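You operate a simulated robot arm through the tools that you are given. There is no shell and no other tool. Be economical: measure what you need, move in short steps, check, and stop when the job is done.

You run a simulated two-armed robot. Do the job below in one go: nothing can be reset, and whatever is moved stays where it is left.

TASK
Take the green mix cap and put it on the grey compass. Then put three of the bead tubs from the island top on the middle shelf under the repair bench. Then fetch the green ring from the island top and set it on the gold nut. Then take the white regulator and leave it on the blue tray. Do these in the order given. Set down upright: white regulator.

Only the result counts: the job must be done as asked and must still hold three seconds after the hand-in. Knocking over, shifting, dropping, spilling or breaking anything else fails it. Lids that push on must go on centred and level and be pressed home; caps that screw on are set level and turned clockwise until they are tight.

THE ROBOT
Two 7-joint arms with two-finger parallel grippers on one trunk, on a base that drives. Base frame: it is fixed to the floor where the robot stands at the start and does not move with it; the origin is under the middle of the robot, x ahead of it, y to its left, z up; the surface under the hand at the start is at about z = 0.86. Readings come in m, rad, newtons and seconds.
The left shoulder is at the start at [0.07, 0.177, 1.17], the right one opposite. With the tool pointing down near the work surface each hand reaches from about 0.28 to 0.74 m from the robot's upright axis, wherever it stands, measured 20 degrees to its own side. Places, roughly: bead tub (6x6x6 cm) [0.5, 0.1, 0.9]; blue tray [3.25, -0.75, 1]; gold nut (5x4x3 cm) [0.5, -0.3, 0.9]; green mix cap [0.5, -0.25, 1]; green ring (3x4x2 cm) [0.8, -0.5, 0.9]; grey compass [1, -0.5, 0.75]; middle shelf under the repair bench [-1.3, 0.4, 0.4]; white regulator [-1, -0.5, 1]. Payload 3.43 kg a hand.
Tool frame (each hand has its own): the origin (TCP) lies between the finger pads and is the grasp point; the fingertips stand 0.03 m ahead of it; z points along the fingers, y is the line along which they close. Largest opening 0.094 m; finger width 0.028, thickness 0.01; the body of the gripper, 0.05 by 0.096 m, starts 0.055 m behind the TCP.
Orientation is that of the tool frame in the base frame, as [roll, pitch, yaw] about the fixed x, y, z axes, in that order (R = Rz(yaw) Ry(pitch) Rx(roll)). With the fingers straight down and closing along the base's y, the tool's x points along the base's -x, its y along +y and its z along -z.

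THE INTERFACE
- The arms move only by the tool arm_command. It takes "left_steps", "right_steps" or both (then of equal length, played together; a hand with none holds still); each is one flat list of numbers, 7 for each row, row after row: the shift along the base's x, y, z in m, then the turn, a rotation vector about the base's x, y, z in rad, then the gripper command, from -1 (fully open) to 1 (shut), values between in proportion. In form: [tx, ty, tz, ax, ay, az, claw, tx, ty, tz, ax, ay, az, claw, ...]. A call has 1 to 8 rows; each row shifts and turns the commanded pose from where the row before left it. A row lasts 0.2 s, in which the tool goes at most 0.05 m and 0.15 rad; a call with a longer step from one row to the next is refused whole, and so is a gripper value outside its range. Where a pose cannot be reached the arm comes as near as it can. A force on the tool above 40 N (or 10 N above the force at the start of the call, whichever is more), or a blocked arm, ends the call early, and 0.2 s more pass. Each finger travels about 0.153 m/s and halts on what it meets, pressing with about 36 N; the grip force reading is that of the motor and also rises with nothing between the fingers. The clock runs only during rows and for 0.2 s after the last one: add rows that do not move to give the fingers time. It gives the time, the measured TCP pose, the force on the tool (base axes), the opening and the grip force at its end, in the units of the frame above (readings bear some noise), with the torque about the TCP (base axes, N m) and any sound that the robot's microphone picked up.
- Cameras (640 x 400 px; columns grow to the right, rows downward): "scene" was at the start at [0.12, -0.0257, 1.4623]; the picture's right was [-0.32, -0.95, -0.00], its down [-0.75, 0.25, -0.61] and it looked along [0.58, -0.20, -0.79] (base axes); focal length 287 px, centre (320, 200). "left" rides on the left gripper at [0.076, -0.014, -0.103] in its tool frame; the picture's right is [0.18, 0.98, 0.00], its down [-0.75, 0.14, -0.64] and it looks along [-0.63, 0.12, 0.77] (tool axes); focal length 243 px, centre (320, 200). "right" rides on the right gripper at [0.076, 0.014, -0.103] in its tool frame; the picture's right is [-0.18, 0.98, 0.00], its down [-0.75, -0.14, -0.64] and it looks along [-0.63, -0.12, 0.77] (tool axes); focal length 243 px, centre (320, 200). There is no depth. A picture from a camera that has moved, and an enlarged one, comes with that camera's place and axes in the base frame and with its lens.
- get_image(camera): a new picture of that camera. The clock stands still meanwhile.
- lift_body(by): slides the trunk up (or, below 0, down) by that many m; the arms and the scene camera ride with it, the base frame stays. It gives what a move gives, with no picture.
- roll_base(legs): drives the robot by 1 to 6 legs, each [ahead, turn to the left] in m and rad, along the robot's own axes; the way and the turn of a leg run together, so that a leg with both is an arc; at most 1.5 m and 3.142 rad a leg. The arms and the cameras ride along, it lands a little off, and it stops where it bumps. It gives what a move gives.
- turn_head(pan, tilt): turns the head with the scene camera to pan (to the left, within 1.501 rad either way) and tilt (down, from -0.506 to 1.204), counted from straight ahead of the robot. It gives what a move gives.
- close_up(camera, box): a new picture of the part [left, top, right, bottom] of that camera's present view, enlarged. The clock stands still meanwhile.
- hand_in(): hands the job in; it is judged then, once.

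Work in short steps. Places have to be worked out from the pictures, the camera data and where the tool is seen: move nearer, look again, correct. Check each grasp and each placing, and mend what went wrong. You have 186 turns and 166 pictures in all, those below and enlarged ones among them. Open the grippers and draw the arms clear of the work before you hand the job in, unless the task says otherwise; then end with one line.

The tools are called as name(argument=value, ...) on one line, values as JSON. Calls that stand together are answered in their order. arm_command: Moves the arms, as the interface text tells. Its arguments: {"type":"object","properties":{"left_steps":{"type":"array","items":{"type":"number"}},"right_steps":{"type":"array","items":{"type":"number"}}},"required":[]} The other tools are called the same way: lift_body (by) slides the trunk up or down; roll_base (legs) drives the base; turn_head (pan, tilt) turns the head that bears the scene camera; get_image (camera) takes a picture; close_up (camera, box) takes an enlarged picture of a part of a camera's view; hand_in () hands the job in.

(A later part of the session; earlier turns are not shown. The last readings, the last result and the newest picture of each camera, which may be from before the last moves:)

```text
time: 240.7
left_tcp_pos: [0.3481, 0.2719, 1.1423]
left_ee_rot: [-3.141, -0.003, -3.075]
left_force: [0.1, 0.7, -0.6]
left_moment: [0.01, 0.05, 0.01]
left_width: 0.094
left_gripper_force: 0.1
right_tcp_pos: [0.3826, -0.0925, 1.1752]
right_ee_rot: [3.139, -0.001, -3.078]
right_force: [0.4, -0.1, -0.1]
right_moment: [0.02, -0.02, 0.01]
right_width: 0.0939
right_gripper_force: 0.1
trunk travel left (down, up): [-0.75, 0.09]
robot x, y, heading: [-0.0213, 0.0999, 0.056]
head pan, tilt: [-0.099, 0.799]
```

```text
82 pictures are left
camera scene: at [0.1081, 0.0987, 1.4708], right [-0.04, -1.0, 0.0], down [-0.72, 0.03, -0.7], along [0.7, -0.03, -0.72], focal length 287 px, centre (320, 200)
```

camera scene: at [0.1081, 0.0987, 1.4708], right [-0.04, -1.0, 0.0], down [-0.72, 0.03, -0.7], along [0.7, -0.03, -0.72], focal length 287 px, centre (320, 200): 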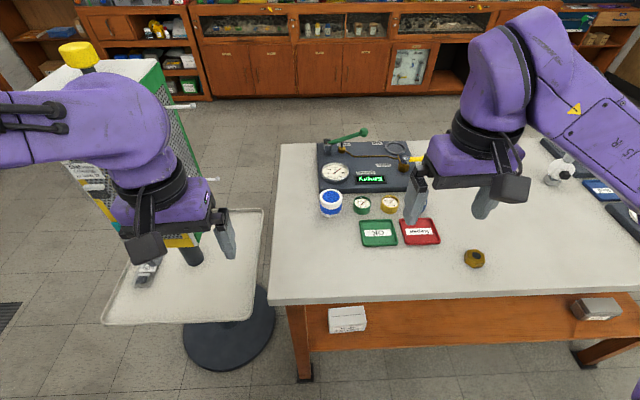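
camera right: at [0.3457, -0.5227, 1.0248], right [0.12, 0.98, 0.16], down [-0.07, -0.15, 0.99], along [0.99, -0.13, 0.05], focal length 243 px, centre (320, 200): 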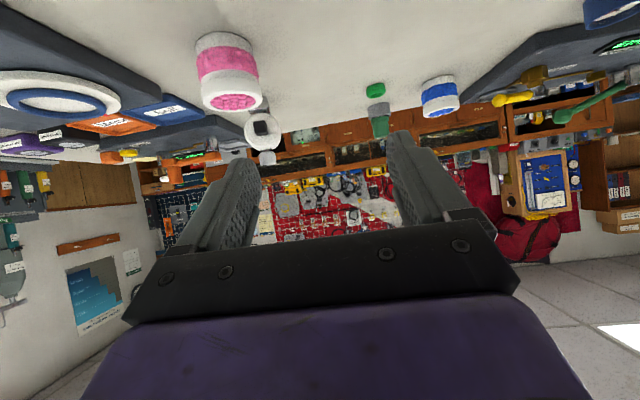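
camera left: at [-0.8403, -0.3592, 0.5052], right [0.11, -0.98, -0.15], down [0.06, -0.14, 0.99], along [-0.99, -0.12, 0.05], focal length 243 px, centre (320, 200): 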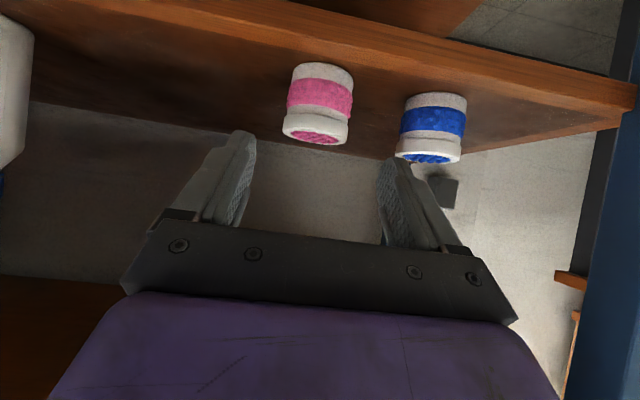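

Tub B at (0.662,0.046). I move the right hand above and in front of it with a moderate 0.45 rad tilt.

arm_command(right_steps=[0.036, 0.023, -0.012, 0, -0.075, 0, -0.7, 0.036, 0.023, -0.012, 0, -0.075, 0, -0.7, 0.036, 0.023, -0.012, 0, -0.075, 0, -0.7, 0.036, 0.023, -0.012, 0, -0.075, 0, -0.7, 0.036, 0.023, -0.012, 0, -0.075, 0, -0.7, 0.036, 0.023, -0.012, 0, -0.075, 0, -0.7, 0, 0, -0.04, 0, 0, 0, -0.7, 0, 0, 0, 0, 0, 0, -0.7])

get_image(camera="right")

```text
time: 242.5
left_tcp_pos: [0.3474, 0.2724, 1.1422]
left_ee_rot: [-3.142, -0.003, -3.076]
left_force: [1.1, 0.2, 0.1]
left_moment: [0.01, -0.01, 0.0]
left_width: 0.0938
left_gripper_force: 0.0
right_tcp_pos: [0.5957, 0.0456, 1.0643]
right_ee_rot: [-3.113, 0.453, -3.071]
right_force: [-0.4, 0.0, 0.4]
right_moment: [0.0, 0.0, 0.01]
right_width: 0.0798
right_gripper_force: 0.1
trunk travel left (down, up): [-0.75, 0.09]
robot x, y, heading: [-0.0201, 0.0976, 0.06]
head pan, tilt: [-0.099, 0.799]
```

```text
81 pictures are left
camera right: at [0.4807, 0.0541, 1.1244], right [0.11, 0.99, 0.06], down [0.4, -0.1, 0.91], along [0.91, -0.08, -0.41], focal length 243 px, centre (320, 200)
```

right: 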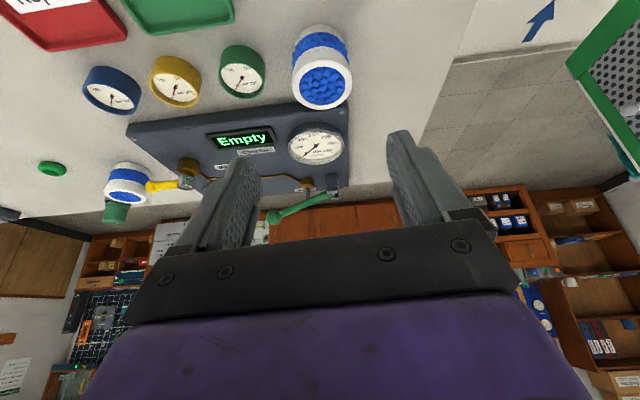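

B confirmed at (0.661,0.047). I go down along the fingers.

arm_command(right_steps=[0.012, 0.001, -0.037, 0, 0, 0, -0.7, 0.012, 0, -0.037, 0, 0, 0, -0.7, 0.014, 0, -0.03, 0, 0, 0, -0.7, 0.014, 0, -0.03, 0, 0, 0, -0.7, 0.013, 0, -0.029, 0, 0, 0, -0.7, 0, 0, 0, 0, 0, 0, -0.7])

get_image(camera="right")

```text
time: 243.9
left_tcp_pos: [0.3473, 0.2721, 1.1417]
left_ee_rot: [-3.14, -0.001, -3.076]
left_force: [-0.1, 0.1, 0.1]
left_moment: [0.06, -0.01, -0.03]
left_width: 0.0941
left_gripper_force: 0.0
right_tcp_pos: [0.6509, 0.0347, 0.9216]
right_ee_rot: [-3.099, 0.437, -3.054]
right_force: [-0.5, 0.8, -0.6]
right_moment: [0.0, -0.01, -0.03]
right_width: 0.0799
right_gripper_force: 0.1
right hand out of reach, approached as far as the arm can: row 4, 5
trunk travel left (down, up): [-0.75, 0.09]
robot x, y, heading: [-0.0239, 0.0987, 0.061]
head pan, tilt: [-0.099, 0.799]
```

```text
80 pictures are left
camera right: at [0.5372, 0.0424, 0.9825], right [0.1, 0.99, 0.04], down [0.42, -0.08, 0.91], along [0.9, -0.07, -0.42], focal length 243 px, centre (320, 200)
```

right: 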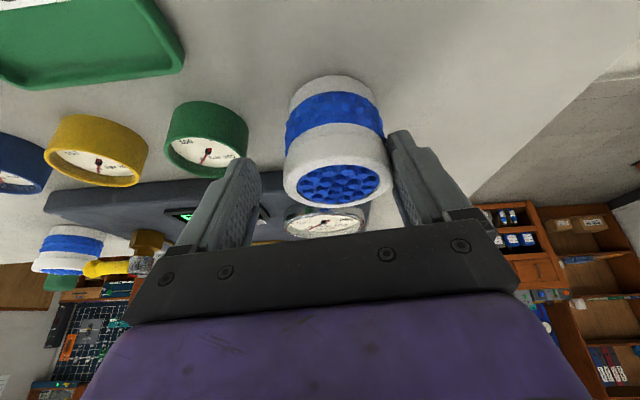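

The arm is at its reach limit. I lift the hand away and roll the base 6 cm closer.

arm_command(right_steps=[-0.014, 0.005, 0.03, 0, 0, 0, -0.7, -0.02, 0.005, 0.04, 0, 0, 0, -0.7, -0.03, 0, 0.035, 0, 0, 0, -0.7, 0, 0, 0, 0, 0, 0, -0.7])

roll_base(legs=[[0.065, -0.03]])

get_image(camera="right")

```text
time: 244.9
left_tcp_pos: [0.3483, 0.2721, 1.1423]
left_ee_rot: [-3.141, 0.0, -3.076]
left_force: [-0.1, -0.1, 0.0]
left_moment: [0.01, 0.01, 0.01]
left_width: 0.0941
left_gripper_force: 0.0
right_tcp_pos: [0.5878, 0.0427, 1.0272]
right_ee_rot: [-3.114, 0.448, -3.073]
right_force: [-0.1, 0.4, 0.1]
right_moment: [-0.04, 0.02, -0.05]
right_width: 0.0795
right_gripper_force: 0.0
trunk travel left (down, up): [-0.75, 0.09]
robot x, y, heading: [-0.0241, 0.1, 0.059]
head pan, tilt: [-0.099, 0.799]
```

```text
time: 245.9
left_tcp_pos: [0.4106, 0.2642, 1.1459]
left_ee_rot: [-3.139, 0.006, -3.104]
left_force: [-1.2, 0.1, 0.8]
left_moment: [-0.01, -0.04, 0.0]
left_width: 0.0941
left_gripper_force: 0.0
right_tcp_pos: [0.6448, 0.0264, 1.0319]
right_ee_rot: [-3.115, 0.457, -3.103]
right_force: [-0.5, -1.1, 1.0]
right_moment: [0.02, -0.03, 0.0]
right_width: 0.0799
right_gripper_force: 0.2
trunk travel left (down, up): [-0.75, 0.09]
robot x, y, heading: [0.0455, 0.1033, 0.029]
head pan, tilt: [-0.099, 0.799]
```

```text
79 pictures are left
camera right: at [0.5313, 0.0392, 1.0897], right [0.14, 0.99, 0.06], down [0.4, -0.11, 0.91], along [0.91, -0.1, -0.41], focal length 243 px, centre (320, 200)
```

right: 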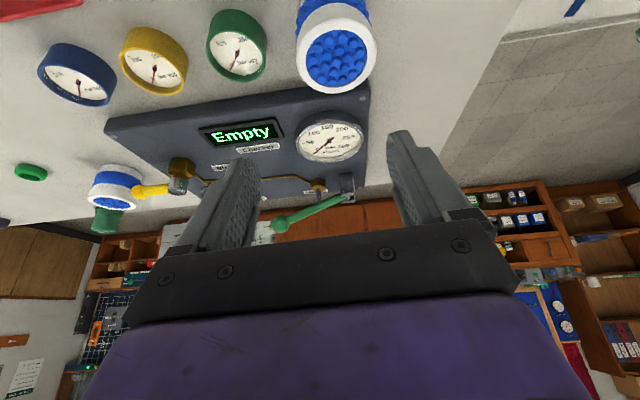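

Closer now. I align to the approach line and go down.

arm_command(right_steps=[-0.025, 0.021, -0.01, 0, 0, 0, -0.7, 0, 0, -0.035, 0.02, 0, 0, -0.7, 0.014, 0, -0.03, 0, 0, 0, -0.7, 0.014, 0, -0.03, 0, 0, 0, -0.7, 0.013, 0, -0.027, 0, 0, 0, -0.7, 0, 0, 0, 0, 0, 0, -0.7])

get_image(camera="right")

```text
time: 247.3
left_tcp_pos: [0.4187, 0.264, 1.1432]
left_ee_rot: [3.141, -0.003, -3.105]
left_force: [0.1, 1.3, 0.1]
left_moment: [-0.01, -0.05, 0.02]
left_width: 0.0941
left_gripper_force: 0.1
right_tcp_pos: [0.6582, 0.0439, 0.9119]
right_ee_rot: [-3.121, 0.442, -3.095]
right_force: [1.6, -0.8, -0.1]
right_moment: [0.0, -0.04, 0.03]
right_width: 0.08
right_gripper_force: 0.0
right hand out of reach, approached as far as the arm can: row 5
trunk travel left (down, up): [-0.75, 0.09]
robot x, y, heading: [0.0396, 0.1036, 0.031]
head pan, tilt: [-0.099, 0.799]
```

```text
78 pictures are left
camera right: at [0.5442, 0.0542, 0.9715], right [0.13, 0.99, 0.06], down [0.41, -0.11, 0.91], along [0.9, -0.09, -0.42], focal length 243 px, centre (320, 200)
```

right: 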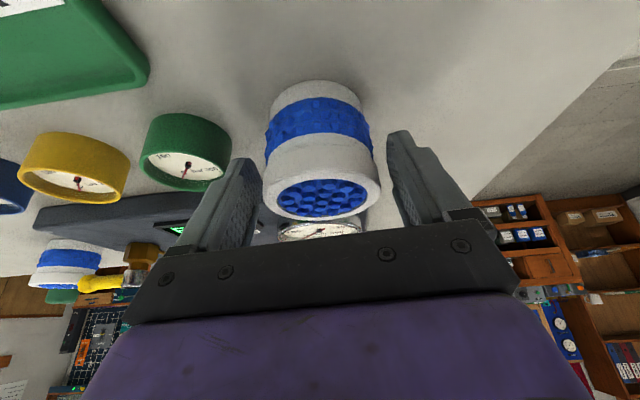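

The tub is centred. I lower the trunk 12 mm for a deeper hold, then close.

lift_body(by=-0.012)

arm_command(right_steps=[0, 0, 0, 0, 0, 0, 0.2, 0, 0, 0, 0, 0, 0, 1, 0, 0, 0, 0, 0, 0, 1])

get_image(camera="right")

```text
time: 247.9
left_tcp_pos: [0.4191, 0.265, 1.1317]
left_ee_rot: [3.141, -0.001, -3.105]
left_force: [0.3, 0.6, 0.6]
left_moment: [0.02, 0.03, 0.08]
left_width: 0.094
left_gripper_force: 0.1
right_tcp_pos: [0.6562, 0.0435, 0.9001]
right_ee_rot: [-3.122, 0.44, -3.097]
right_force: [0.6, -0.5, -0.1]
right_moment: [0.0, 0.01, 0.01]
right_width: 0.08
right_gripper_force: 0.1
trunk travel left (down, up): [-0.738, 0.102]
robot x, y, heading: [0.0415, 0.1046, 0.028]
head pan, tilt: [-0.099, 0.799]
```

```text
time: 248.7
left_tcp_pos: [0.4181, 0.2623, 1.1316]
left_ee_rot: [3.142, 0.001, -3.106]
left_force: [0.7, 0.6, 0.3]
left_moment: [0.0, 0.0, 0.02]
left_width: 0.094
left_gripper_force: 0.0
right_tcp_pos: [0.6568, 0.0434, 0.9003]
right_ee_rot: [-3.121, 0.441, -3.097]
right_force: [0.4, -0.4, 1.6]
right_moment: [0.05, 0.02, -0.01]
right_width: 0.062
right_gripper_force: 36.0
trunk travel left (down, up): [-0.738, 0.102]
robot x, y, heading: [0.0451, 0.107, 0.028]
head pan, tilt: [-0.099, 0.799]
```

```text
77 pictures are left
camera right: at [0.5439, 0.0541, 0.9601], right [0.13, 0.99, 0.06], down [0.41, -0.11, 0.91], along [0.9, -0.09, -0.42], focal length 243 px, centre (320, 200)
```

right: 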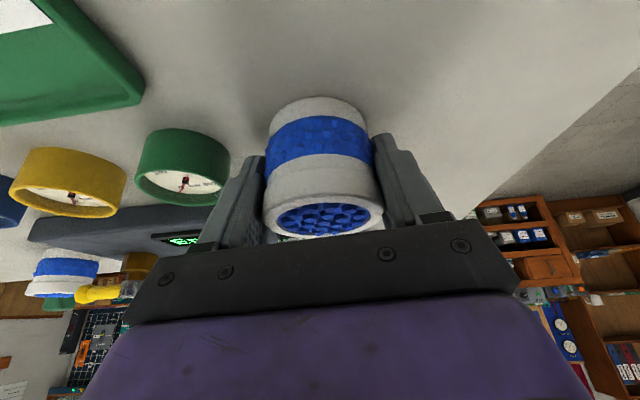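

Held. I lift and bring the tub in.

arm_command(right_steps=[0, 0, 0.025, 0, 0, 0, 1, -0.005, 0, 0.04, 0, 0, 0, 1, -0.015, 0, 0.045, 0, 0, 0, 1, -0.025, -0.01, 0.04, 0, 0, 0, 1, -0.045, -0.01, 0.01, 0, 0, 0, 1, -0.045, -0.01, 0, 0, 0, 0, 1, -0.045, -0.01, 0, 0, 0, 0, 1])

roll_base(legs=[[-0.28, 0], [0, -1.6], [0.43, 0], [0, -1.571]])

turn_head(pan=0.1, tilt=0.7)

get_image(camera="scene")

```text
time: 250.3
left_tcp_pos: [0.4175, 0.2626, 1.1321]
left_ee_rot: [-3.14, -0.001, -3.105]
left_force: [-0.4, -0.2, -0.3]
left_moment: [0.04, 0.01, -0.01]
left_width: 0.0939
left_gripper_force: 0.0
right_tcp_pos: [0.4849, -0.0058, 1.0533]
right_ee_rot: [-3.122, 0.444, -3.095]
right_force: [-0.7, 0.4, -1.6]
right_moment: [0.01, -0.01, 0.05]
right_width: 0.062
right_gripper_force: 36.1
right hand out of reach, approached as far as the arm can: row 7
trunk travel left (down, up): [-0.738, 0.102]
robot x, y, heading: [0.0444, 0.1031, 0.027]
head pan, tilt: [-0.099, 0.799]
```

```text
time: 262.2
left_tcp_pos: [-0.6236, -0.4801, 1.1311]
left_ee_rot: [3.14, -0.001, 0.004]
left_force: [-0.3, 0.6, -0.6]
left_moment: [0.01, 0.04, 0.0]
left_width: 0.0936
left_gripper_force: 0.1
right_tcp_pos: [-0.683, -0.2112, 1.0534]
right_ee_rot: [-3.123, 0.443, 0.016]
right_force: [-0.5, 0.1, -1.5]
right_moment: [0.0, 0.01, 0.0]
right_width: 0.0618
right_gripper_force: 36.0
trunk travel left (down, up): [-0.738, 0.102]
robot x, y, heading: [-0.2448, -0.3321, 3.137]
head pan, tilt: [-0.099, 0.799]
```

```text
time: 262.9
left_tcp_pos: [-0.6244, -0.4814, 1.1312]
left_ee_rot: [-3.14, -0.001, 0.005]
left_force: [0.5, 0.0, 0.2]
left_moment: [-0.01, -0.03, 0.03]
left_width: 0.0937
left_gripper_force: 0.1
right_tcp_pos: [-0.6838, -0.2102, 1.0528]
right_ee_rot: [-3.122, 0.444, 0.016]
right_force: [0.6, -1.1, -0.7]
right_moment: [0.0, -0.02, -0.04]
right_width: 0.0623
right_gripper_force: 35.9
trunk travel left (down, up): [-0.738, 0.102]
robot x, y, heading: [-0.2437, -0.3336, 3.134]
head pan, tilt: [0.099, 0.7]
```

```text
76 pictures are left
camera scene: at [-0.3802, -0.3426, 1.4671], right [-0.1, 1.0, 0.0], down [0.64, 0.06, -0.76], along [-0.76, -0.07, -0.64], focal length 287 px, centre (320, 200)
```

scene: 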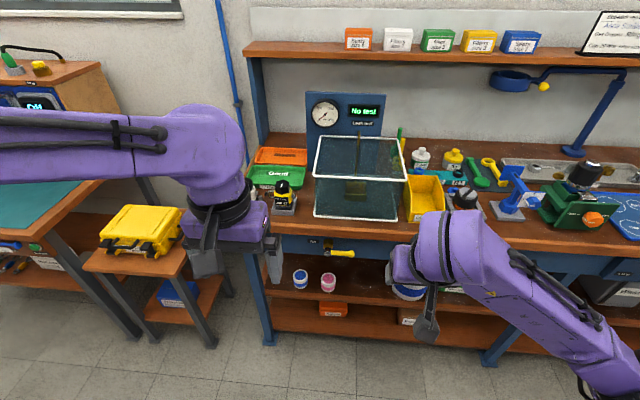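

I try pulling the left hand closer to the body so it stays clear of the bench front.

arm_command(left_steps=[0.03, 0, 0.01, 0, 0, 0, -1, 0.03, 0, 0.01, 0, 0, 0, -1, 0.02, 0, 0.01, 0, 0, 0, -1, 0, 0, 0, 0, 0, 0, -1])

lift_body(by=-0.4)

lift_body(by=-0.14)

get_image(camera="scene")

```text
time: 263.9
left_tcp_pos: [-0.5431, -0.4821, 1.1603]
left_ee_rot: [-3.141, -0.002, 0.004]
left_force: [-0.7, -0.4, 0.7]
left_moment: [0.01, 0.03, -0.02]
left_width: 0.0941
left_gripper_force: 0.1
right_tcp_pos: [-0.6847, -0.2116, 1.053]
right_ee_rot: [-3.121, 0.443, 0.016]
right_force: [-0.1, 1.0, -1.4]
right_moment: [0.0, -0.02, -0.02]
right_width: 0.0621
right_gripper_force: 35.4
trunk travel left (down, up): [-0.738, 0.102]
robot x, y, heading: [-0.2471, -0.3351, 3.139]
head pan, tilt: [0.099, 0.7]
```

```text
time: 267.8
left_tcp_pos: [-0.5444, -0.4815, 0.7599]
left_ee_rot: [-3.141, -0.002, 0.003]
left_force: [-1.3, -0.5, -0.4]
left_moment: [0.02, -0.01, 0.02]
left_width: 0.0936
left_gripper_force: 0.0
right_tcp_pos: [-0.6834, -0.2111, 0.6518]
right_ee_rot: [-3.122, 0.444, 0.017]
right_force: [-0.6, -0.2, -0.6]
right_moment: [0.0, -0.04, -0.01]
right_width: 0.062
right_gripper_force: 35.8
trunk travel left (down, up): [-0.338, 0.502]
robot x, y, heading: [-0.242, -0.3316, 3.14]
head pan, tilt: [0.099, 0.7]
```

```text
time: 269.4
left_tcp_pos: [-0.5438, -0.4815, 0.6193]
left_ee_rot: [-3.141, -0.002, 0.004]
left_force: [0.9, -0.5, 0.6]
left_moment: [0.01, 0.0, 0.0]
left_width: 0.0943
left_gripper_force: 0.1
right_tcp_pos: [-0.6832, -0.2113, 0.5124]
right_ee_rot: [-3.123, 0.443, 0.016]
right_force: [0.1, 0.1, -1.1]
right_moment: [-0.03, -0.02, 0.02]
right_width: 0.062
right_gripper_force: 35.5
trunk travel left (down, up): [-0.198, 0.642]
robot x, y, heading: [-0.2452, -0.3337, 3.139]
head pan, tilt: [0.099, 0.7]
```

```text
75 pictures are left
camera scene: at [-0.38, -0.3429, 0.9272], right [-0.1, 1.0, 0.0], down [0.64, 0.06, -0.76], along [-0.76, -0.07, -0.64], focal length 287 px, centre (320, 200)
```

scene: 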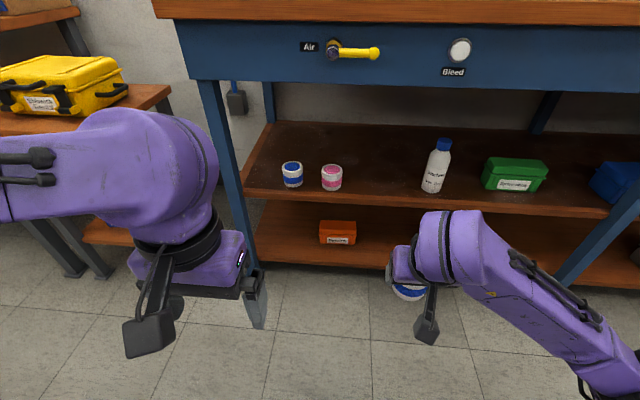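

Right-hand tub is lined up with the gap between the pink tub and the bottle. I lower another 4 cm and drive in 0.26 m.

lift_body(by=-0.04)

roll_base(legs=[[0.26, 0]])

get_image(camera="right")

get_image(camera="scene")

```text
time: 270.3
left_tcp_pos: [-0.5439, -0.4823, 0.5806]
left_ee_rot: [-3.141, 0.0, 0.003]
left_force: [0.1, -0.8, 1.2]
left_moment: [-0.01, 0.01, 0.01]
left_width: 0.0942
left_gripper_force: 0.1
right_tcp_pos: [-0.684, -0.2107, 0.4734]
right_ee_rot: [-3.122, 0.443, 0.016]
right_force: [0.2, -0.6, -2.0]
right_moment: [-0.03, 0.01, 0.01]
right_width: 0.0622
right_gripper_force: 36.4
trunk travel left (down, up): [-0.158, 0.682]
robot x, y, heading: [-0.2434, -0.3334, 3.137]
head pan, tilt: [0.099, 0.7]
```

```text
time: 272.1
left_tcp_pos: [-0.8011, -0.4818, 0.5802]
left_ee_rot: [3.141, -0.003, 0.009]
left_force: [-0.3, 0.3, 0.1]
left_moment: [-0.04, -0.04, -0.01]
left_width: 0.0937
left_gripper_force: 0.1
right_tcp_pos: [-0.9411, -0.2124, 0.4732]
right_ee_rot: [-3.122, 0.442, 0.016]
right_force: [0.6, 0.0, -1.6]
right_moment: [-0.01, 0.0, 0.01]
right_width: 0.0619
right_gripper_force: 36.1
trunk travel left (down, up): [-0.158, 0.682]
robot x, y, heading: [-0.4995, -0.3301, 3.138]
head pan, tilt: [0.099, 0.7]
```

```text
74 pictures are left
camera right: at [-0.828, -0.2264, 0.5331], right [-0.16, -0.99, 0.06], down [-0.41, 0.12, 0.91], along [-0.9, 0.12, -0.42], focal length 243 px, centre (320, 200)
```

right: 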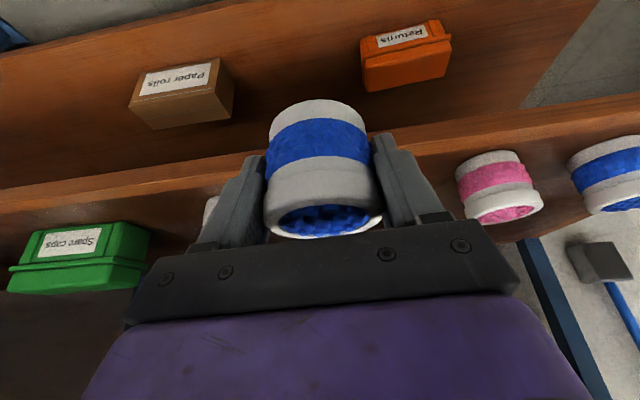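

```text
73 pictures are left
camera scene: at [-0.638, -0.3426, 0.8871], right [-0.1, 1.0, 0.0], down [0.64, 0.06, -0.76], along [-0.76, -0.08, -0.64], focal length 287 px, centre (320, 200)
```

scene: 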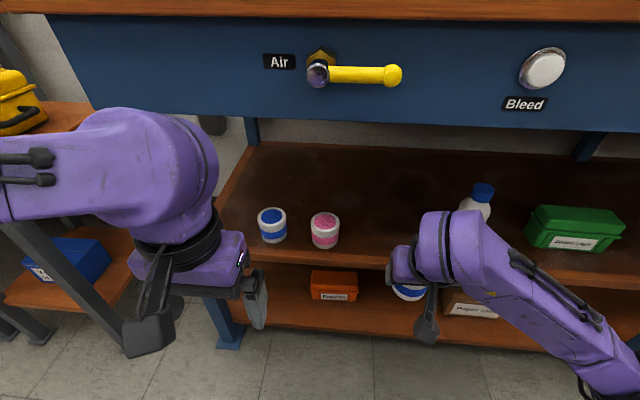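

Clear. I extend the right arm 0.10 m in, watching for contact, then lower to just above the shelf.

arm_command(right_steps=[-0.035, 0, 0, 0, 0, 0, 1, -0.035, 0, 0, 0, 0, 0, 1, -0.035, 0, 0, 0, 0, 0, 1, 0, 0, -0.015, 0, 0, 0, 1, 0, 0, -0.01, 0, 0, 0, 1, 0, 0, -0.004, 0, 0, 0, 1])

get_image(camera="right")

```text
time: 273.5
left_tcp_pos: [-0.8012, -0.4822, 0.5795]
left_ee_rot: [3.141, -0.003, 0.007]
left_force: [-0.1, 0.5, 0.1]
left_moment: [-0.01, 0.05, -0.05]
left_width: 0.0939
left_gripper_force: 0.2
right_tcp_pos: [-1.0465, -0.2106, 0.4445]
right_ee_rot: [-3.124, 0.441, 0.018]
right_force: [0.1, 0.0, -0.9]
right_moment: [0.0, -0.04, 0.01]
right_width: 0.062
right_gripper_force: 35.5
trunk travel left (down, up): [-0.158, 0.682]
robot x, y, heading: [-0.5047, -0.3312, 3.142]
head pan, tilt: [0.099, 0.7]
```

```text
72 pictures are left
camera right: at [-0.9335, -0.226, 0.5039], right [-0.16, -0.99, 0.06], down [-0.41, 0.12, 0.91], along [-0.9, 0.12, -0.42], focal length 243 px, centre (320, 200)
```

right: 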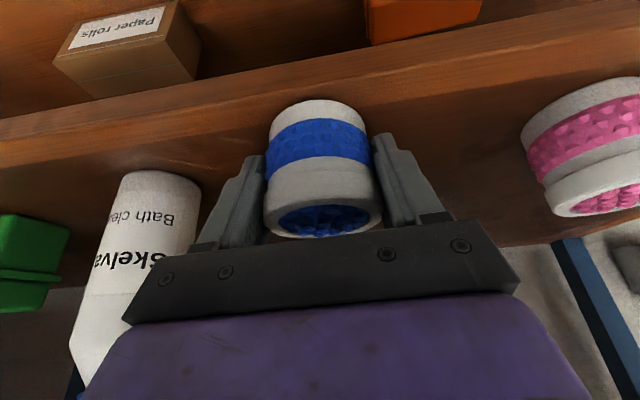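

The shelf's front edge is nearer x≈-1.03, so I raise slightly and push the tub 4.5 cm further in.

arm_command(right_steps=[0, 0, 0.005, 0, 0, 0, 1, -0.025, 0, 0, 0, 0, 0, 1, -0.02, 0, 0, 0, 0, 0, 1, 0, 0, 0, 0, 0, 0, 1])

get_image(camera="right")

get_image(camera="scene")

```text
time: 274.5
left_tcp_pos: [-0.8013, -0.4818, 0.5799]
left_ee_rot: [-3.141, -0.001, 0.005]
left_force: [0.3, 0.3, -1.1]
left_moment: [-0.02, 0.0, 0.02]
left_width: 0.094
left_gripper_force: 0.0
right_tcp_pos: [-1.093, -0.2103, 0.4492]
right_ee_rot: [-3.124, 0.442, 0.019]
right_force: [0.4, -0.3, -1.2]
right_moment: [0.0, 0.01, 0.01]
right_width: 0.062
right_gripper_force: 36.1
trunk travel left (down, up): [-0.158, 0.682]
robot x, y, heading: [-0.5014, -0.3324, 3.138]
head pan, tilt: [0.099, 0.7]
```

```text
71 pictures are left
camera right: at [-0.9789, -0.2252, 0.5086], right [-0.16, -0.99, 0.06], down [-0.41, 0.12, 0.91], along [-0.9, 0.12, -0.42], focal length 243 px, centre (320, 200)
```

right: 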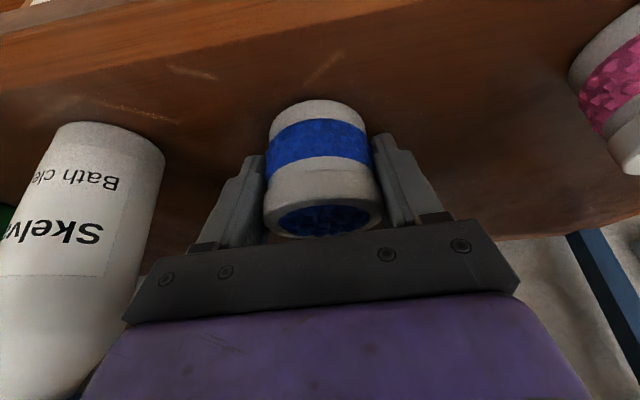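

```text
70 pictures are left
camera scene: at [-0.6381, -0.3426, 0.8871], right [-0.1, 1.0, 0.0], down [0.64, 0.06, -0.76], along [-0.76, -0.08, -0.64], focal length 287 px, centre (320, 200)
```

scene: 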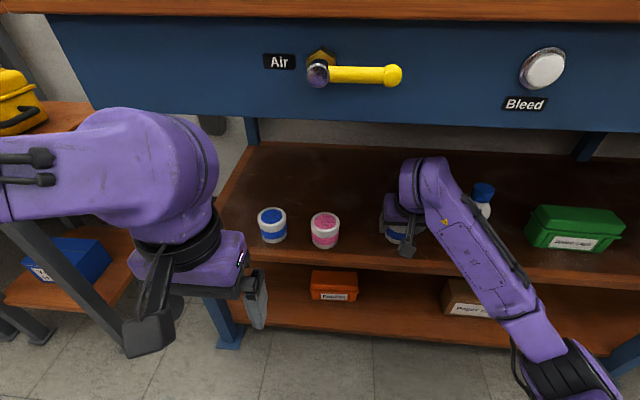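

Now well over the shelf. I lower to contact gently.

arm_command(right_steps=[0, 0, -0.004, 0, 0, 0, 1, 0, 0, -0.003, 0, 0, 0, 1, 0, 0, -0.002, 0, 0, 0, 1, 0, 0, -0.002, 0, 0, 0, 1])

```text
time: 275.5
left_tcp_pos: [-0.8014, -0.4813, 0.5819]
left_ee_rot: [-3.14, 0.0, 0.006]
left_force: [0.2, 0.1, 0.1]
left_moment: [0.01, -0.03, 0.01]
left_width: 0.0939
left_gripper_force: 0.1
right_tcp_pos: [-1.0928, -0.2117, 0.4392]
right_ee_rot: [-3.12, 0.447, 0.017]
right_force: [-3.4, -0.1, 9.3]
right_moment: [-0.13, -0.02, -0.07]
right_width: 0.0621
right_gripper_force: 35.7
trunk travel left (down, up): [-0.158, 0.682]
robot x, y, heading: [-0.4985, -0.331, 3.143]
head pan, tilt: [0.099, 0.7]
```

Contact at shelf level. I open slightly and withdraw outward.

arm_command(right_steps=[0, 0, 0.001, 0, 0, 0, 0, 0, 0, 0, 0, 0, 0, -0.65, 0, 0, 0, 0, 0, 0, -0.65, 0.02, 0, 0.015, 0, 0, 0, -0.65, 0.035, 0, 0.01, 0, 0, 0, -0.65, 0.04, 0, 0, 0, 0, 0, -0.65, 0.045, 0, 0, 0, 0, 0, -0.65, 0.03, 0, 0, 0, 0, 0, -0.65])

roll_base(legs=[[-0.26, 0]])

get_image(camera="scene")

```text
time: 277.3
left_tcp_pos: [-0.8011, -0.4826, 0.5805]
left_ee_rot: [3.141, -0.002, 0.008]
left_force: [-0.8, 0.0, 0.1]
left_moment: [-0.02, -0.01, 0.01]
left_width: 0.0941
left_gripper_force: 0.0
right_tcp_pos: [-0.9287, -0.2062, 0.4607]
right_ee_rot: [-3.126, 0.445, 0.021]
right_force: [-0.1, 0.2, -0.1]
right_moment: [-0.02, 0.0, 0.02]
right_width: 0.0777
right_gripper_force: 0.0
right hand out of reach, approached as far as the arm can: row 8
trunk travel left (down, up): [-0.158, 0.682]
robot x, y, heading: [-0.5042, -0.332, 3.138]
head pan, tilt: [0.099, 0.7]
```

```text
time: 279.2
left_tcp_pos: [-0.5383, -0.4837, 0.5808]
left_ee_rot: [-3.142, -0.002, 0.015]
left_force: [-0.3, -0.2, 0.2]
left_moment: [0.02, -0.01, 0.01]
left_width: 0.0941
left_gripper_force: 0.0
right_tcp_pos: [-0.669, -0.2086, 0.4599]
right_ee_rot: [-3.126, 0.444, 0.03]
right_force: [-0.8, 0.4, 0.1]
right_moment: [0.0, 0.03, 0.01]
right_width: 0.0776
right_gripper_force: 0.0
trunk travel left (down, up): [-0.158, 0.682]
robot x, y, heading: [-0.2395, -0.3321, -3.131]
head pan, tilt: [0.099, 0.7]
```

```text
69 pictures are left
camera scene: at [-0.3767, -0.343, 0.8872], right [-0.11, 0.99, 0.0], down [0.64, 0.07, -0.76], along [-0.76, -0.08, -0.64], focal length 287 px, centre (320, 200)
```

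scene: 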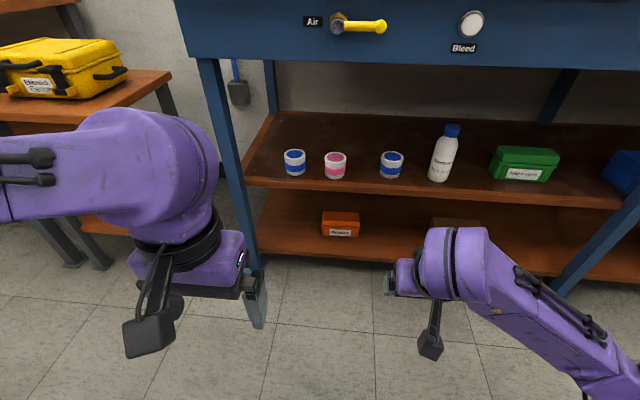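

All three tubs stand on the middle shelf. Next the ring: I raise the trunk, untilt the right hand and drive around to the far side again.

lift_body(by=0.4)

lift_body(by=0.19)

arm_command(right_steps=[0, 0.01, 0.02, 0, -0.1, 0, -1, 0, 0.01, 0.02, 0, -0.12, 0, -1, 0, 0.01, 0.02, 0, -0.12, 0, -1, 0, 0.01, 0.02, 0, -0.107, 0, -1, 0, 0.01, 0.02, 0, 0, 0, -1, 0, 0, 0, 0, 0, 0, -1])

roll_base(legs=[[-0.14, 0], [0, 1.56], [1.5, 0], [0, 1.571], [1.5, 0], [0.12, 0]])

roll_base(legs=[[0, 1.571], [1.25, 0], [0, 1.571]])

turn_head(pan=-0.1, tilt=0.75)

get_image(camera="scene")

```text
time: 283.0
left_tcp_pos: [-0.5375, -0.4829, 0.9797]
left_ee_rot: [-3.141, -0.002, 0.016]
left_force: [-0.6, 0.5, 0.1]
left_moment: [0.0, 0.02, -0.02]
left_width: 0.0939
left_gripper_force: 0.1
right_tcp_pos: [-0.6691, -0.2098, 0.8596]
right_ee_rot: [-3.125, 0.444, 0.029]
right_force: [-0.5, 0.1, -0.7]
right_moment: [-0.02, 0.02, 0.01]
right_width: 0.0774
right_gripper_force: 0.0
trunk travel left (down, up): [-0.558, 0.282]
robot x, y, heading: [-0.2419, -0.3327, -3.134]
head pan, tilt: [0.099, 0.7]
```

```text
time: 285.1
left_tcp_pos: [-0.5378, -0.4846, 1.1703]
left_ee_rot: [3.141, 0.0, 0.016]
left_force: [-0.1, -0.8, 0.2]
left_moment: [-0.02, 0.05, 0.03]
left_width: 0.0939
left_gripper_force: 0.1
right_tcp_pos: [-0.6696, -0.209, 1.0504]
right_ee_rot: [-3.124, 0.443, 0.03]
right_force: [0.6, 0.4, -0.4]
right_moment: [0.01, 0.01, 0.01]
right_width: 0.0774
right_gripper_force: 0.0
trunk travel left (down, up): [-0.748, 0.092]
robot x, y, heading: [-0.2386, -0.3328, -3.134]
head pan, tilt: [0.099, 0.7]
```

```text
time: 286.5
left_tcp_pos: [-0.5386, -0.4832, 1.17]
left_ee_rot: [-3.141, -0.002, 0.016]
left_force: [0.5, 0.0, 0.9]
left_moment: [0.0, -0.01, -0.03]
left_width: 0.0941
left_gripper_force: 0.0
right_tcp_pos: [-0.6804, -0.1526, 1.145]
right_ee_rot: [-3.136, -0.003, 0.028]
right_force: [0.3, -0.1, 0.7]
right_moment: [0.0, 0.0, 0.01]
right_width: 0.0939
right_gripper_force: 0.1
right hand out of reach, approached as far as the arm can: row 1, 2
trunk travel left (down, up): [-0.748, 0.092]
robot x, y, heading: [-0.2407, -0.333, -3.137]
head pan, tilt: [0.099, 0.7]
```

```text
time: 310.3
left_tcp_pos: [1.7383, -1.7908, 1.1706]
left_ee_rot: [-3.141, 0.0, 3.103]
left_force: [-1.0, 0.2, 0.2]
left_moment: [-0.01, 0.02, 0.0]
left_width: 0.0941
left_gripper_force: 0.1
right_tcp_pos: [1.863, -2.1292, 1.1459]
right_ee_rot: [-3.136, -0.002, 3.116]
right_force: [-0.1, -0.1, 1.2]
right_moment: [0.03, 0.02, -0.02]
right_width: 0.094
right_gripper_force: 0.0
trunk travel left (down, up): [-0.748, 0.092]
robot x, y, heading: [1.4345, -1.9256, -0.043]
head pan, tilt: [0.099, 0.7]
```

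```text
time: 324.2
left_tcp_pos: [1.1902, -0.8318, 1.1712]
left_ee_rot: [3.141, 0.0, -0.012]
left_force: [-1.1, 0.2, 0.2]
left_moment: [0.02, 0.01, 0.0]
left_width: 0.0939
left_gripper_force: 0.1
right_tcp_pos: [1.0596, -0.4974, 1.1461]
right_ee_rot: [-3.137, -0.005, 0.001]
right_force: [0.0, 0.1, -0.3]
right_moment: [-0.02, -0.02, 0.01]
right_width: 0.094
right_gripper_force: 0.2
trunk travel left (down, up): [-0.748, 0.092]
robot x, y, heading: [1.4875, -0.6917, 3.125]
head pan, tilt: [0.099, 0.7]
```

```text
time: 325.0
left_tcp_pos: [1.1896, -0.8324, 1.1706]
left_ee_rot: [-3.14, 0.0, -0.014]
left_force: [0.0, -1.4, 0.5]
left_moment: [0.0, -0.02, 0.0]
left_width: 0.0941
left_gripper_force: 0.1
right_tcp_pos: [1.0596, -0.496, 1.1454]
right_ee_rot: [-3.137, -0.005, -0.001]
right_force: [-0.7, 0.5, 0.7]
right_moment: [0.0, 0.02, 0.0]
right_width: 0.0941
right_gripper_force: 0.0
trunk travel left (down, up): [-0.748, 0.092]
robot x, y, heading: [1.4914, -0.6882, 3.118]
head pan, tilt: [-0.099, 0.75]
```

```text
68 pictures are left
camera scene: at [1.3589, -0.6803, 1.4729], right [0.12, 0.99, 0.0], down [0.68, -0.08, -0.73], along [-0.73, 0.09, -0.68], focal length 287 px, centre (320, 200)
```

scene: 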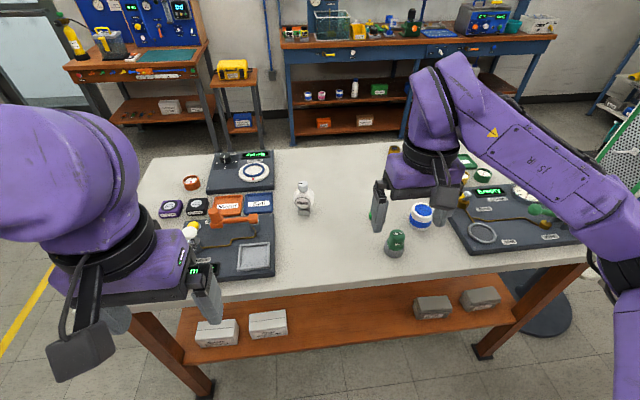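

Shelf with three tubs is visible in the background too. I roll 9 cm closer and find the ring with the hand camera.

roll_base(legs=[[0.09, 0.02]])

arm_command(right_steps=[-0.04, 0.01, 0, 0, 0, 0, -1, -0.04, 0.01, -0.01, 0, 0, 0, -1, -0.04, 0.01, -0.02, 0, 0, 0, -1, -0.03, 0.01, -0.02, 0, 0, 0, -1, 0, 0, 0, 0, 0, 0, -1])

get_image(camera="right")

```text
time: 326.1
left_tcp_pos: [1.1036, -0.8384, 1.1709]
left_ee_rot: [-3.141, 0.0, 0.007]
left_force: [0.2, -0.9, -0.3]
left_moment: [-0.01, -0.03, -0.02]
left_width: 0.0939
left_gripper_force: 0.1
right_tcp_pos: [0.9642, -0.5044, 1.146]
right_ee_rot: [-3.136, -0.003, 0.018]
right_force: [-1.1, -0.6, -0.5]
right_moment: [-0.01, 0.02, -0.05]
right_width: 0.094
right_gripper_force: 0.0
trunk travel left (down, up): [-0.748, 0.092]
robot x, y, heading: [1.4001, -0.688, 3.142]
head pan, tilt: [-0.099, 0.75]
```

```text
time: 327.3
left_tcp_pos: [1.1027, -0.8374, 1.1715]
left_ee_rot: [-3.141, 0.0, 0.008]
left_force: [0.1, 0.1, -1.0]
left_moment: [0.0, 0.03, -0.03]
left_width: 0.0942
left_gripper_force: 0.0
right_tcp_pos: [0.8154, -0.4648, 1.097]
right_ee_rot: [-3.135, -0.001, 0.02]
right_force: [0.8, -0.1, -0.1]
right_moment: [-0.04, 0.01, 0.01]
right_width: 0.0941
right_gripper_force: 0.0
trunk travel left (down, up): [-0.748, 0.092]
robot x, y, heading: [1.4012, -0.689, 3.143]
head pan, tilt: [-0.099, 0.75]
```

```text
67 pictures are left
camera right: at [0.8911, -0.4789, 1.2001], right [-0.16, -0.99, -0.01], down [-0.76, 0.12, 0.64], along [-0.63, 0.11, -0.77], focal length 243 px, centre (320, 200)
```

right: 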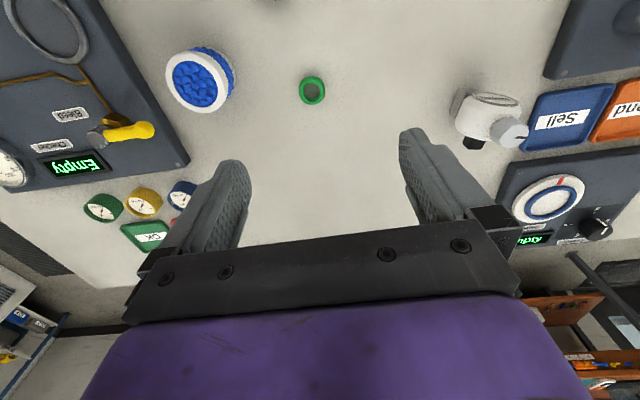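

Ring at (0.802,-0.451). I lower toward it with a half-open gripper.

arm_command(right_steps=[-0.004, 0.004, -0.045, 0, 0, 0, -0.4, -0.004, 0.005, -0.045, 0, 0, 0, -0.4, -0.004, 0.005, -0.045, 0, 0, 0, -0.4, 0, 0, -0.02, 0, 0, 0, -0.4, 0, 0, 0, 0, 0, 0, -0.4])

get_image(camera="right")

```text
time: 328.5
left_tcp_pos: [1.1026, -0.8379, 1.1722]
left_ee_rot: [3.141, -0.001, 0.007]
left_force: [0.1, 0.4, 0.2]
left_moment: [-0.04, -0.01, 0.02]
left_width: 0.0941
left_gripper_force: 0.0
right_tcp_pos: [0.8017, -0.4508, 0.9413]
right_ee_rot: [-3.137, -0.003, 0.017]
right_force: [0.2, -0.3, 0.2]
right_moment: [-0.01, 0.0, -0.01]
right_width: 0.0659
right_gripper_force: 0.1
trunk travel left (down, up): [-0.748, 0.092]
robot x, y, heading: [1.402, -0.6889, 3.143]
head pan, tilt: [-0.099, 0.75]
```

```text
66 pictures are left
camera right: at [0.8781, -0.4653, 1.0439], right [-0.17, -0.99, -0.01], down [-0.76, 0.12, 0.64], along [-0.63, 0.11, -0.77], focal length 243 px, centre (320, 200)
```

right: 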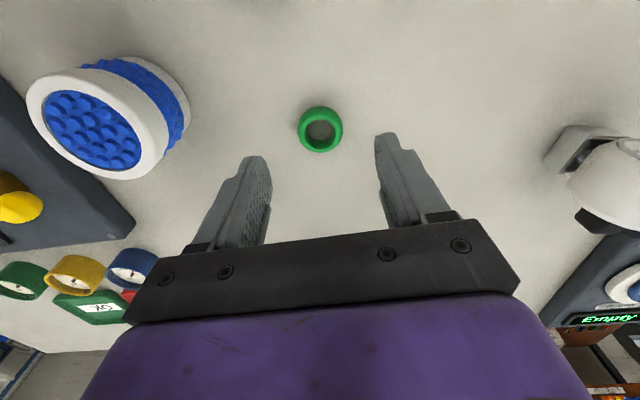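

Aligned. Descend 46 mm and close.

arm_command(right_steps=[0.001, 0, -0.025, 0, 0, 0, -0.4, 0, 0, -0.018, 0, 0, 0, -0.4, 0, 0, -0.003, 0, 0, 0, -0.4, 0, 0, 0, 0, 0, 0, 0.1, 0, 0, 0, 0, 0, 0, 0.6, 0, 0, 0, 0, 0, 0, 0.6])

get_image(camera="right")

```text
time: 329.9
left_tcp_pos: [1.1026, -0.8371, 1.1708]
left_ee_rot: [3.141, -0.001, 0.006]
left_force: [0.8, -0.5, -0.4]
left_moment: [-0.03, -0.01, -0.05]
left_width: 0.0941
left_gripper_force: 0.0
right_tcp_pos: [0.8019, -0.4511, 0.8942]
right_ee_rot: [-3.137, -0.004, 0.019]
right_force: [-0.4, -0.1, -0.4]
right_moment: [0.0, 0.0, 0.01]
right_width: 0.0287
right_gripper_force: 36.2
trunk travel left (down, up): [-0.748, 0.092]
robot x, y, heading: [1.4051, -0.6897, 3.142]
head pan, tilt: [-0.099, 0.75]
```

```text
65 pictures are left
camera right: at [0.8797, -0.4655, 0.9976], right [-0.17, -0.99, -0.01], down [-0.76, 0.12, 0.64], along [-0.63, 0.11, -0.77], focal length 243 px, centre (320, 200)
```

right: 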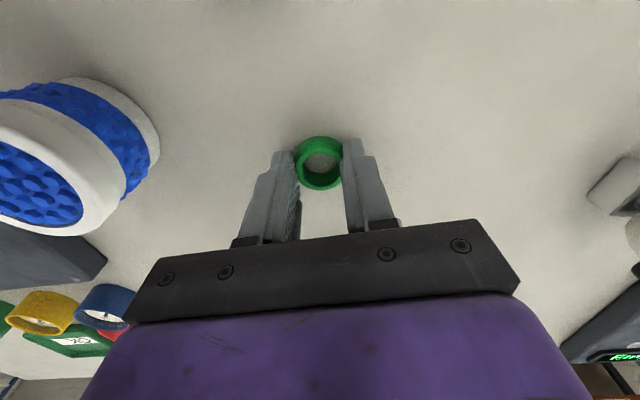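

Ring held (28.7 mm). I lift it well clear and drive back to the near side.

arm_command(right_steps=[0, 0, 0.03, 0, 0, 0, 1, 0, 0, 0.045, 0, 0, 0, 1, 0, 0, 0.045, 0, 0, 0, 1, 0, 0, 0.045, 0, 0, 0, 1, 0, 0, 0.045, 0, 0, 0, 1, 0.04, 0, 0.02, 0, 0, 0, 1, 0.045, 0, 0.01, 0, 0, 0, 1, 0.045, 0, 0, 0, 0, 0, 1])

roll_base(legs=[[-0.12, 0], [0, 1.571], [1.2, 0], [0, -1.571], [1.5, 0], [0.14, 0]])

roll_base(legs=[[0, -1.571], [1.5, 0], [0.28, 0], [0, -1.571]])

turn_head(pan=-0.3, tilt=0.9)

get_image(camera="scene")

```text
time: 331.7
left_tcp_pos: [1.104, -0.8363, 1.1715]
left_ee_rot: [-3.141, -0.001, 0.008]
left_force: [0.4, 0.1, -0.1]
left_moment: [0.0, -0.01, 0.02]
left_width: 0.0939
left_gripper_force: 0.1
right_tcp_pos: [0.9347, -0.4519, 1.1366]
right_ee_rot: [-3.137, -0.002, 0.018]
right_force: [1.1, -0.4, 0.4]
right_moment: [0.0, 0.0, 0.02]
right_width: 0.0286
right_gripper_force: 35.9
trunk travel left (down, up): [-0.748, 0.092]
robot x, y, heading: [1.3984, -0.6912, 3.138]
head pan, tilt: [-0.099, 0.75]
```

```text
time: 353.9
left_tcp_pos: [-0.4204, -2.0256, 1.1714]
left_ee_rot: [-3.141, 0.004, -0.009]
left_force: [0.5, -0.1, 0.0]
left_moment: [0.0, 0.03, 0.02]
left_width: 0.0941
left_gripper_force: 0.0
right_tcp_pos: [-0.5841, -1.6381, 1.1374]
right_ee_rot: [-3.136, -0.002, 0.006]
right_force: [0.6, 0.2, 0.2]
right_moment: [-0.01, 0.02, 0.0]
right_width: 0.0285
right_gripper_force: 35.9
trunk travel left (down, up): [-0.748, 0.092]
robot x, y, heading: [-0.121, -1.8839, 3.123]
head pan, tilt: [-0.099, 0.75]
```

```text
time: 370.8
left_tcp_pos: [0.1987, 0.0836, 1.1704]
left_ee_rot: [3.14, -0.001, 3.124]
left_force: [0.1, 0.3, 0.3]
left_moment: [-0.04, 0.02, 0.05]
left_width: 0.0941
left_gripper_force: 0.0
right_tcp_pos: [0.3583, -0.3067, 1.1354]
right_ee_rot: [-3.136, -0.004, 3.138]
right_force: [-0.6, -0.3, 0.0]
right_moment: [0.04, 0.0, -0.02]
right_width: 0.0286
right_gripper_force: 35.9
trunk travel left (down, up): [-0.748, 0.092]
robot x, y, heading: [-0.1037, -0.0638, -0.021]
head pan, tilt: [-0.099, 0.75]
```

```text
time: 371.5
left_tcp_pos: [0.1962, 0.0835, 1.17]
left_ee_rot: [3.142, -0.001, 3.123]
left_force: [0.5, -0.2, -0.4]
left_moment: [0.01, 0.0, 0.02]
left_width: 0.094
left_gripper_force: 0.1
right_tcp_pos: [0.3588, -0.3049, 1.1354]
right_ee_rot: [-3.137, -0.003, 3.138]
right_force: [0.4, 0.2, 0.9]
right_moment: [-0.01, 0.0, -0.01]
right_width: 0.0286
right_gripper_force: 36.0
trunk travel left (down, up): [-0.748, 0.092]
robot x, y, heading: [-0.1037, -0.0592, -0.021]
head pan, tilt: [-0.3, 0.901]
```

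```text
64 pictures are left
camera scene: at [0.0161, -0.0861, 1.461], right [-0.32, -0.95, 0.0], down [-0.74, 0.25, -0.62], along [0.59, -0.2, -0.78], focal length 287 px, centre (320, 200)
```

scene: 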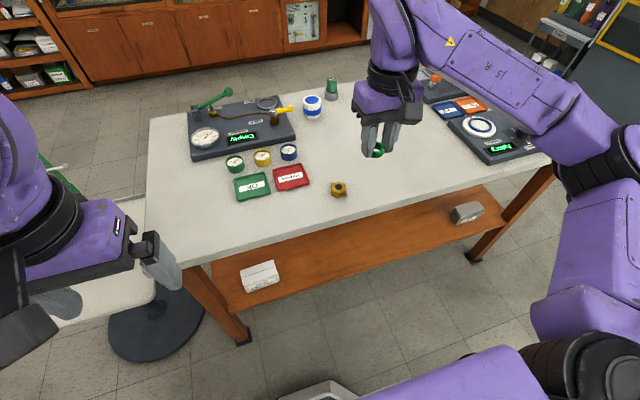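

Nut at about (0.477,-0.290). I bring the ring above it.

arm_command(right_steps=[0.0295, 0.0035, -0.032, 0, 0, 0, 1, 0.0295, 0.0035, -0.032, 0, 0, 0, 1, 0.0295, 0.0035, -0.032, 0, 0, 0, 1, 0.0295, 0.0035, -0.032, 0, 0, 0, 1, 0, 0, 0, 0, 0, 0, 1])

close_up(camera="right", box=[220, 40, 420, 220])

close_up(camera="scene", box=[290, 130, 390, 210])

```text
time: 372.7
left_tcp_pos: [0.1971, 0.0837, 1.1702]
left_ee_rot: [-3.14, 0.0, 3.124]
left_force: [0.6, 0.2, 0.3]
left_moment: [-0.02, -0.01, -0.01]
left_width: 0.094
left_gripper_force: 0.1
right_tcp_pos: [0.4754, -0.2901, 1.0097]
right_ee_rot: [-3.134, -0.001, 3.138]
right_force: [0.2, -0.4, -0.3]
right_moment: [0.0, 0.0, -0.03]
right_width: 0.0284
right_gripper_force: 35.9
trunk travel left (down, up): [-0.748, 0.092]
robot x, y, heading: [-0.1066, -0.0597, -0.026]
head pan, tilt: [-0.3, 0.901]
```

```text
2.22 times, centred on (320, 130) of right
camera zoom: at [0.4, -0.2759, 1.1134], right [0.19, 0.98, 0.0], down [0.75, -0.14, 0.64], along [0.63, -0.12, -0.77], focal length 539 px, centre (320, 356)
```

zoom: 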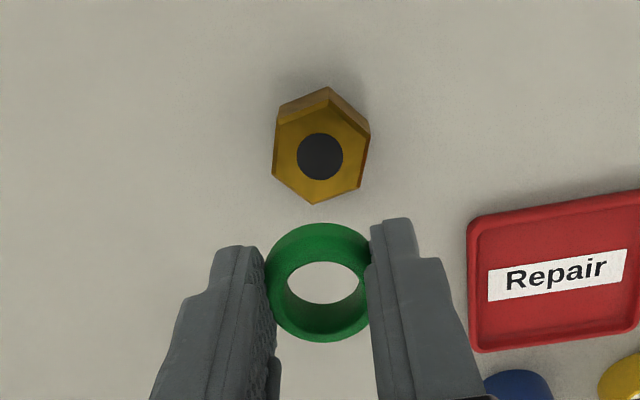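

```text
5.00 times, centred on (340, 170) of scene
camera zoom: at [0.015, -0.0863, 1.4611], right [-0.32, -0.95, 0.0], down [-0.74, 0.25, -0.62], along [0.59, -0.2, -0.78], focal length 1436 px, centre (220, 350)
```

zoom: 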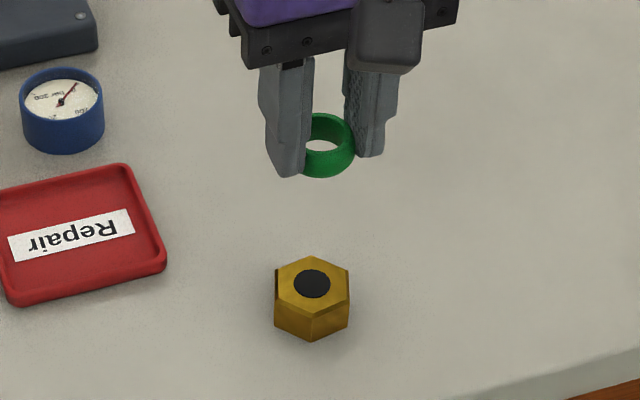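

Ring and nut are aligned within ~2 mm. I descend to ~1 cm above the nut, correcting slightly, and look.

arm_command(right_steps=[-0.002, 0.001, -0.035, 0, 0, 0, 1, 0, 0, -0.035, 0, 0, 0, 1, 0, 0, -0.004, 0, 0, 0, 1, 0, 0, 0, 0, 0, 0, 1])

close_up(camera="right", box=[260, 90, 380, 200])

close_up(camera="scene", box=[310, 165, 370, 210])

```text
time: 373.7
left_tcp_pos: [0.198, 0.0828, 1.1704]
left_ee_rot: [-3.141, 0.001, 3.126]
left_force: [0.9, -1.2, -0.3]
left_moment: [0.01, -0.01, 0.02]
left_width: 0.0938
left_gripper_force: 0.1
right_tcp_pos: [0.474, -0.2895, 0.9351]
right_ee_rot: [-3.137, -0.003, 3.138]
right_force: [0.5, -0.2, 0.1]
right_moment: [-0.02, 0.03, -0.01]
right_width: 0.0286
right_gripper_force: 36.5
trunk travel left (down, up): [-0.748, 0.092]
robot x, y, heading: [-0.1042, -0.061, -0.025]
head pan, tilt: [-0.3, 0.901]
```

```text
3.64 times, centred on (320, 145) of right
camera zoom: at [0.398, -0.2754, 1.038], right [0.19, 0.98, 0.0], down [0.76, -0.14, 0.64], along [0.63, -0.12, -0.77], focal length 882 px, centre (320, 400)
```

zoom: 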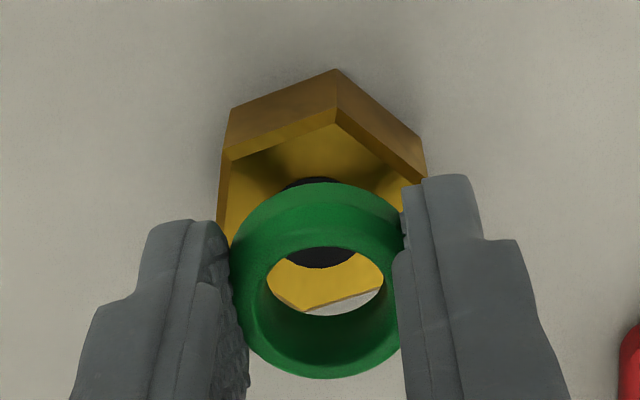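

```text
8.89 times, centred on (340, 188) of scene
camera zoom: at [0.0163, -0.0861, 1.461], right [-0.32, -0.95, 0.0], down [-0.74, 0.25, -0.62], along [0.59, -0.2, -0.78], focal length 2553 px, centre (142, 311)
```

zoom: 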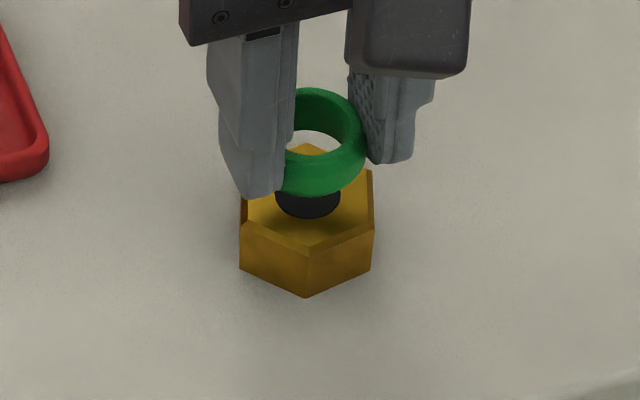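

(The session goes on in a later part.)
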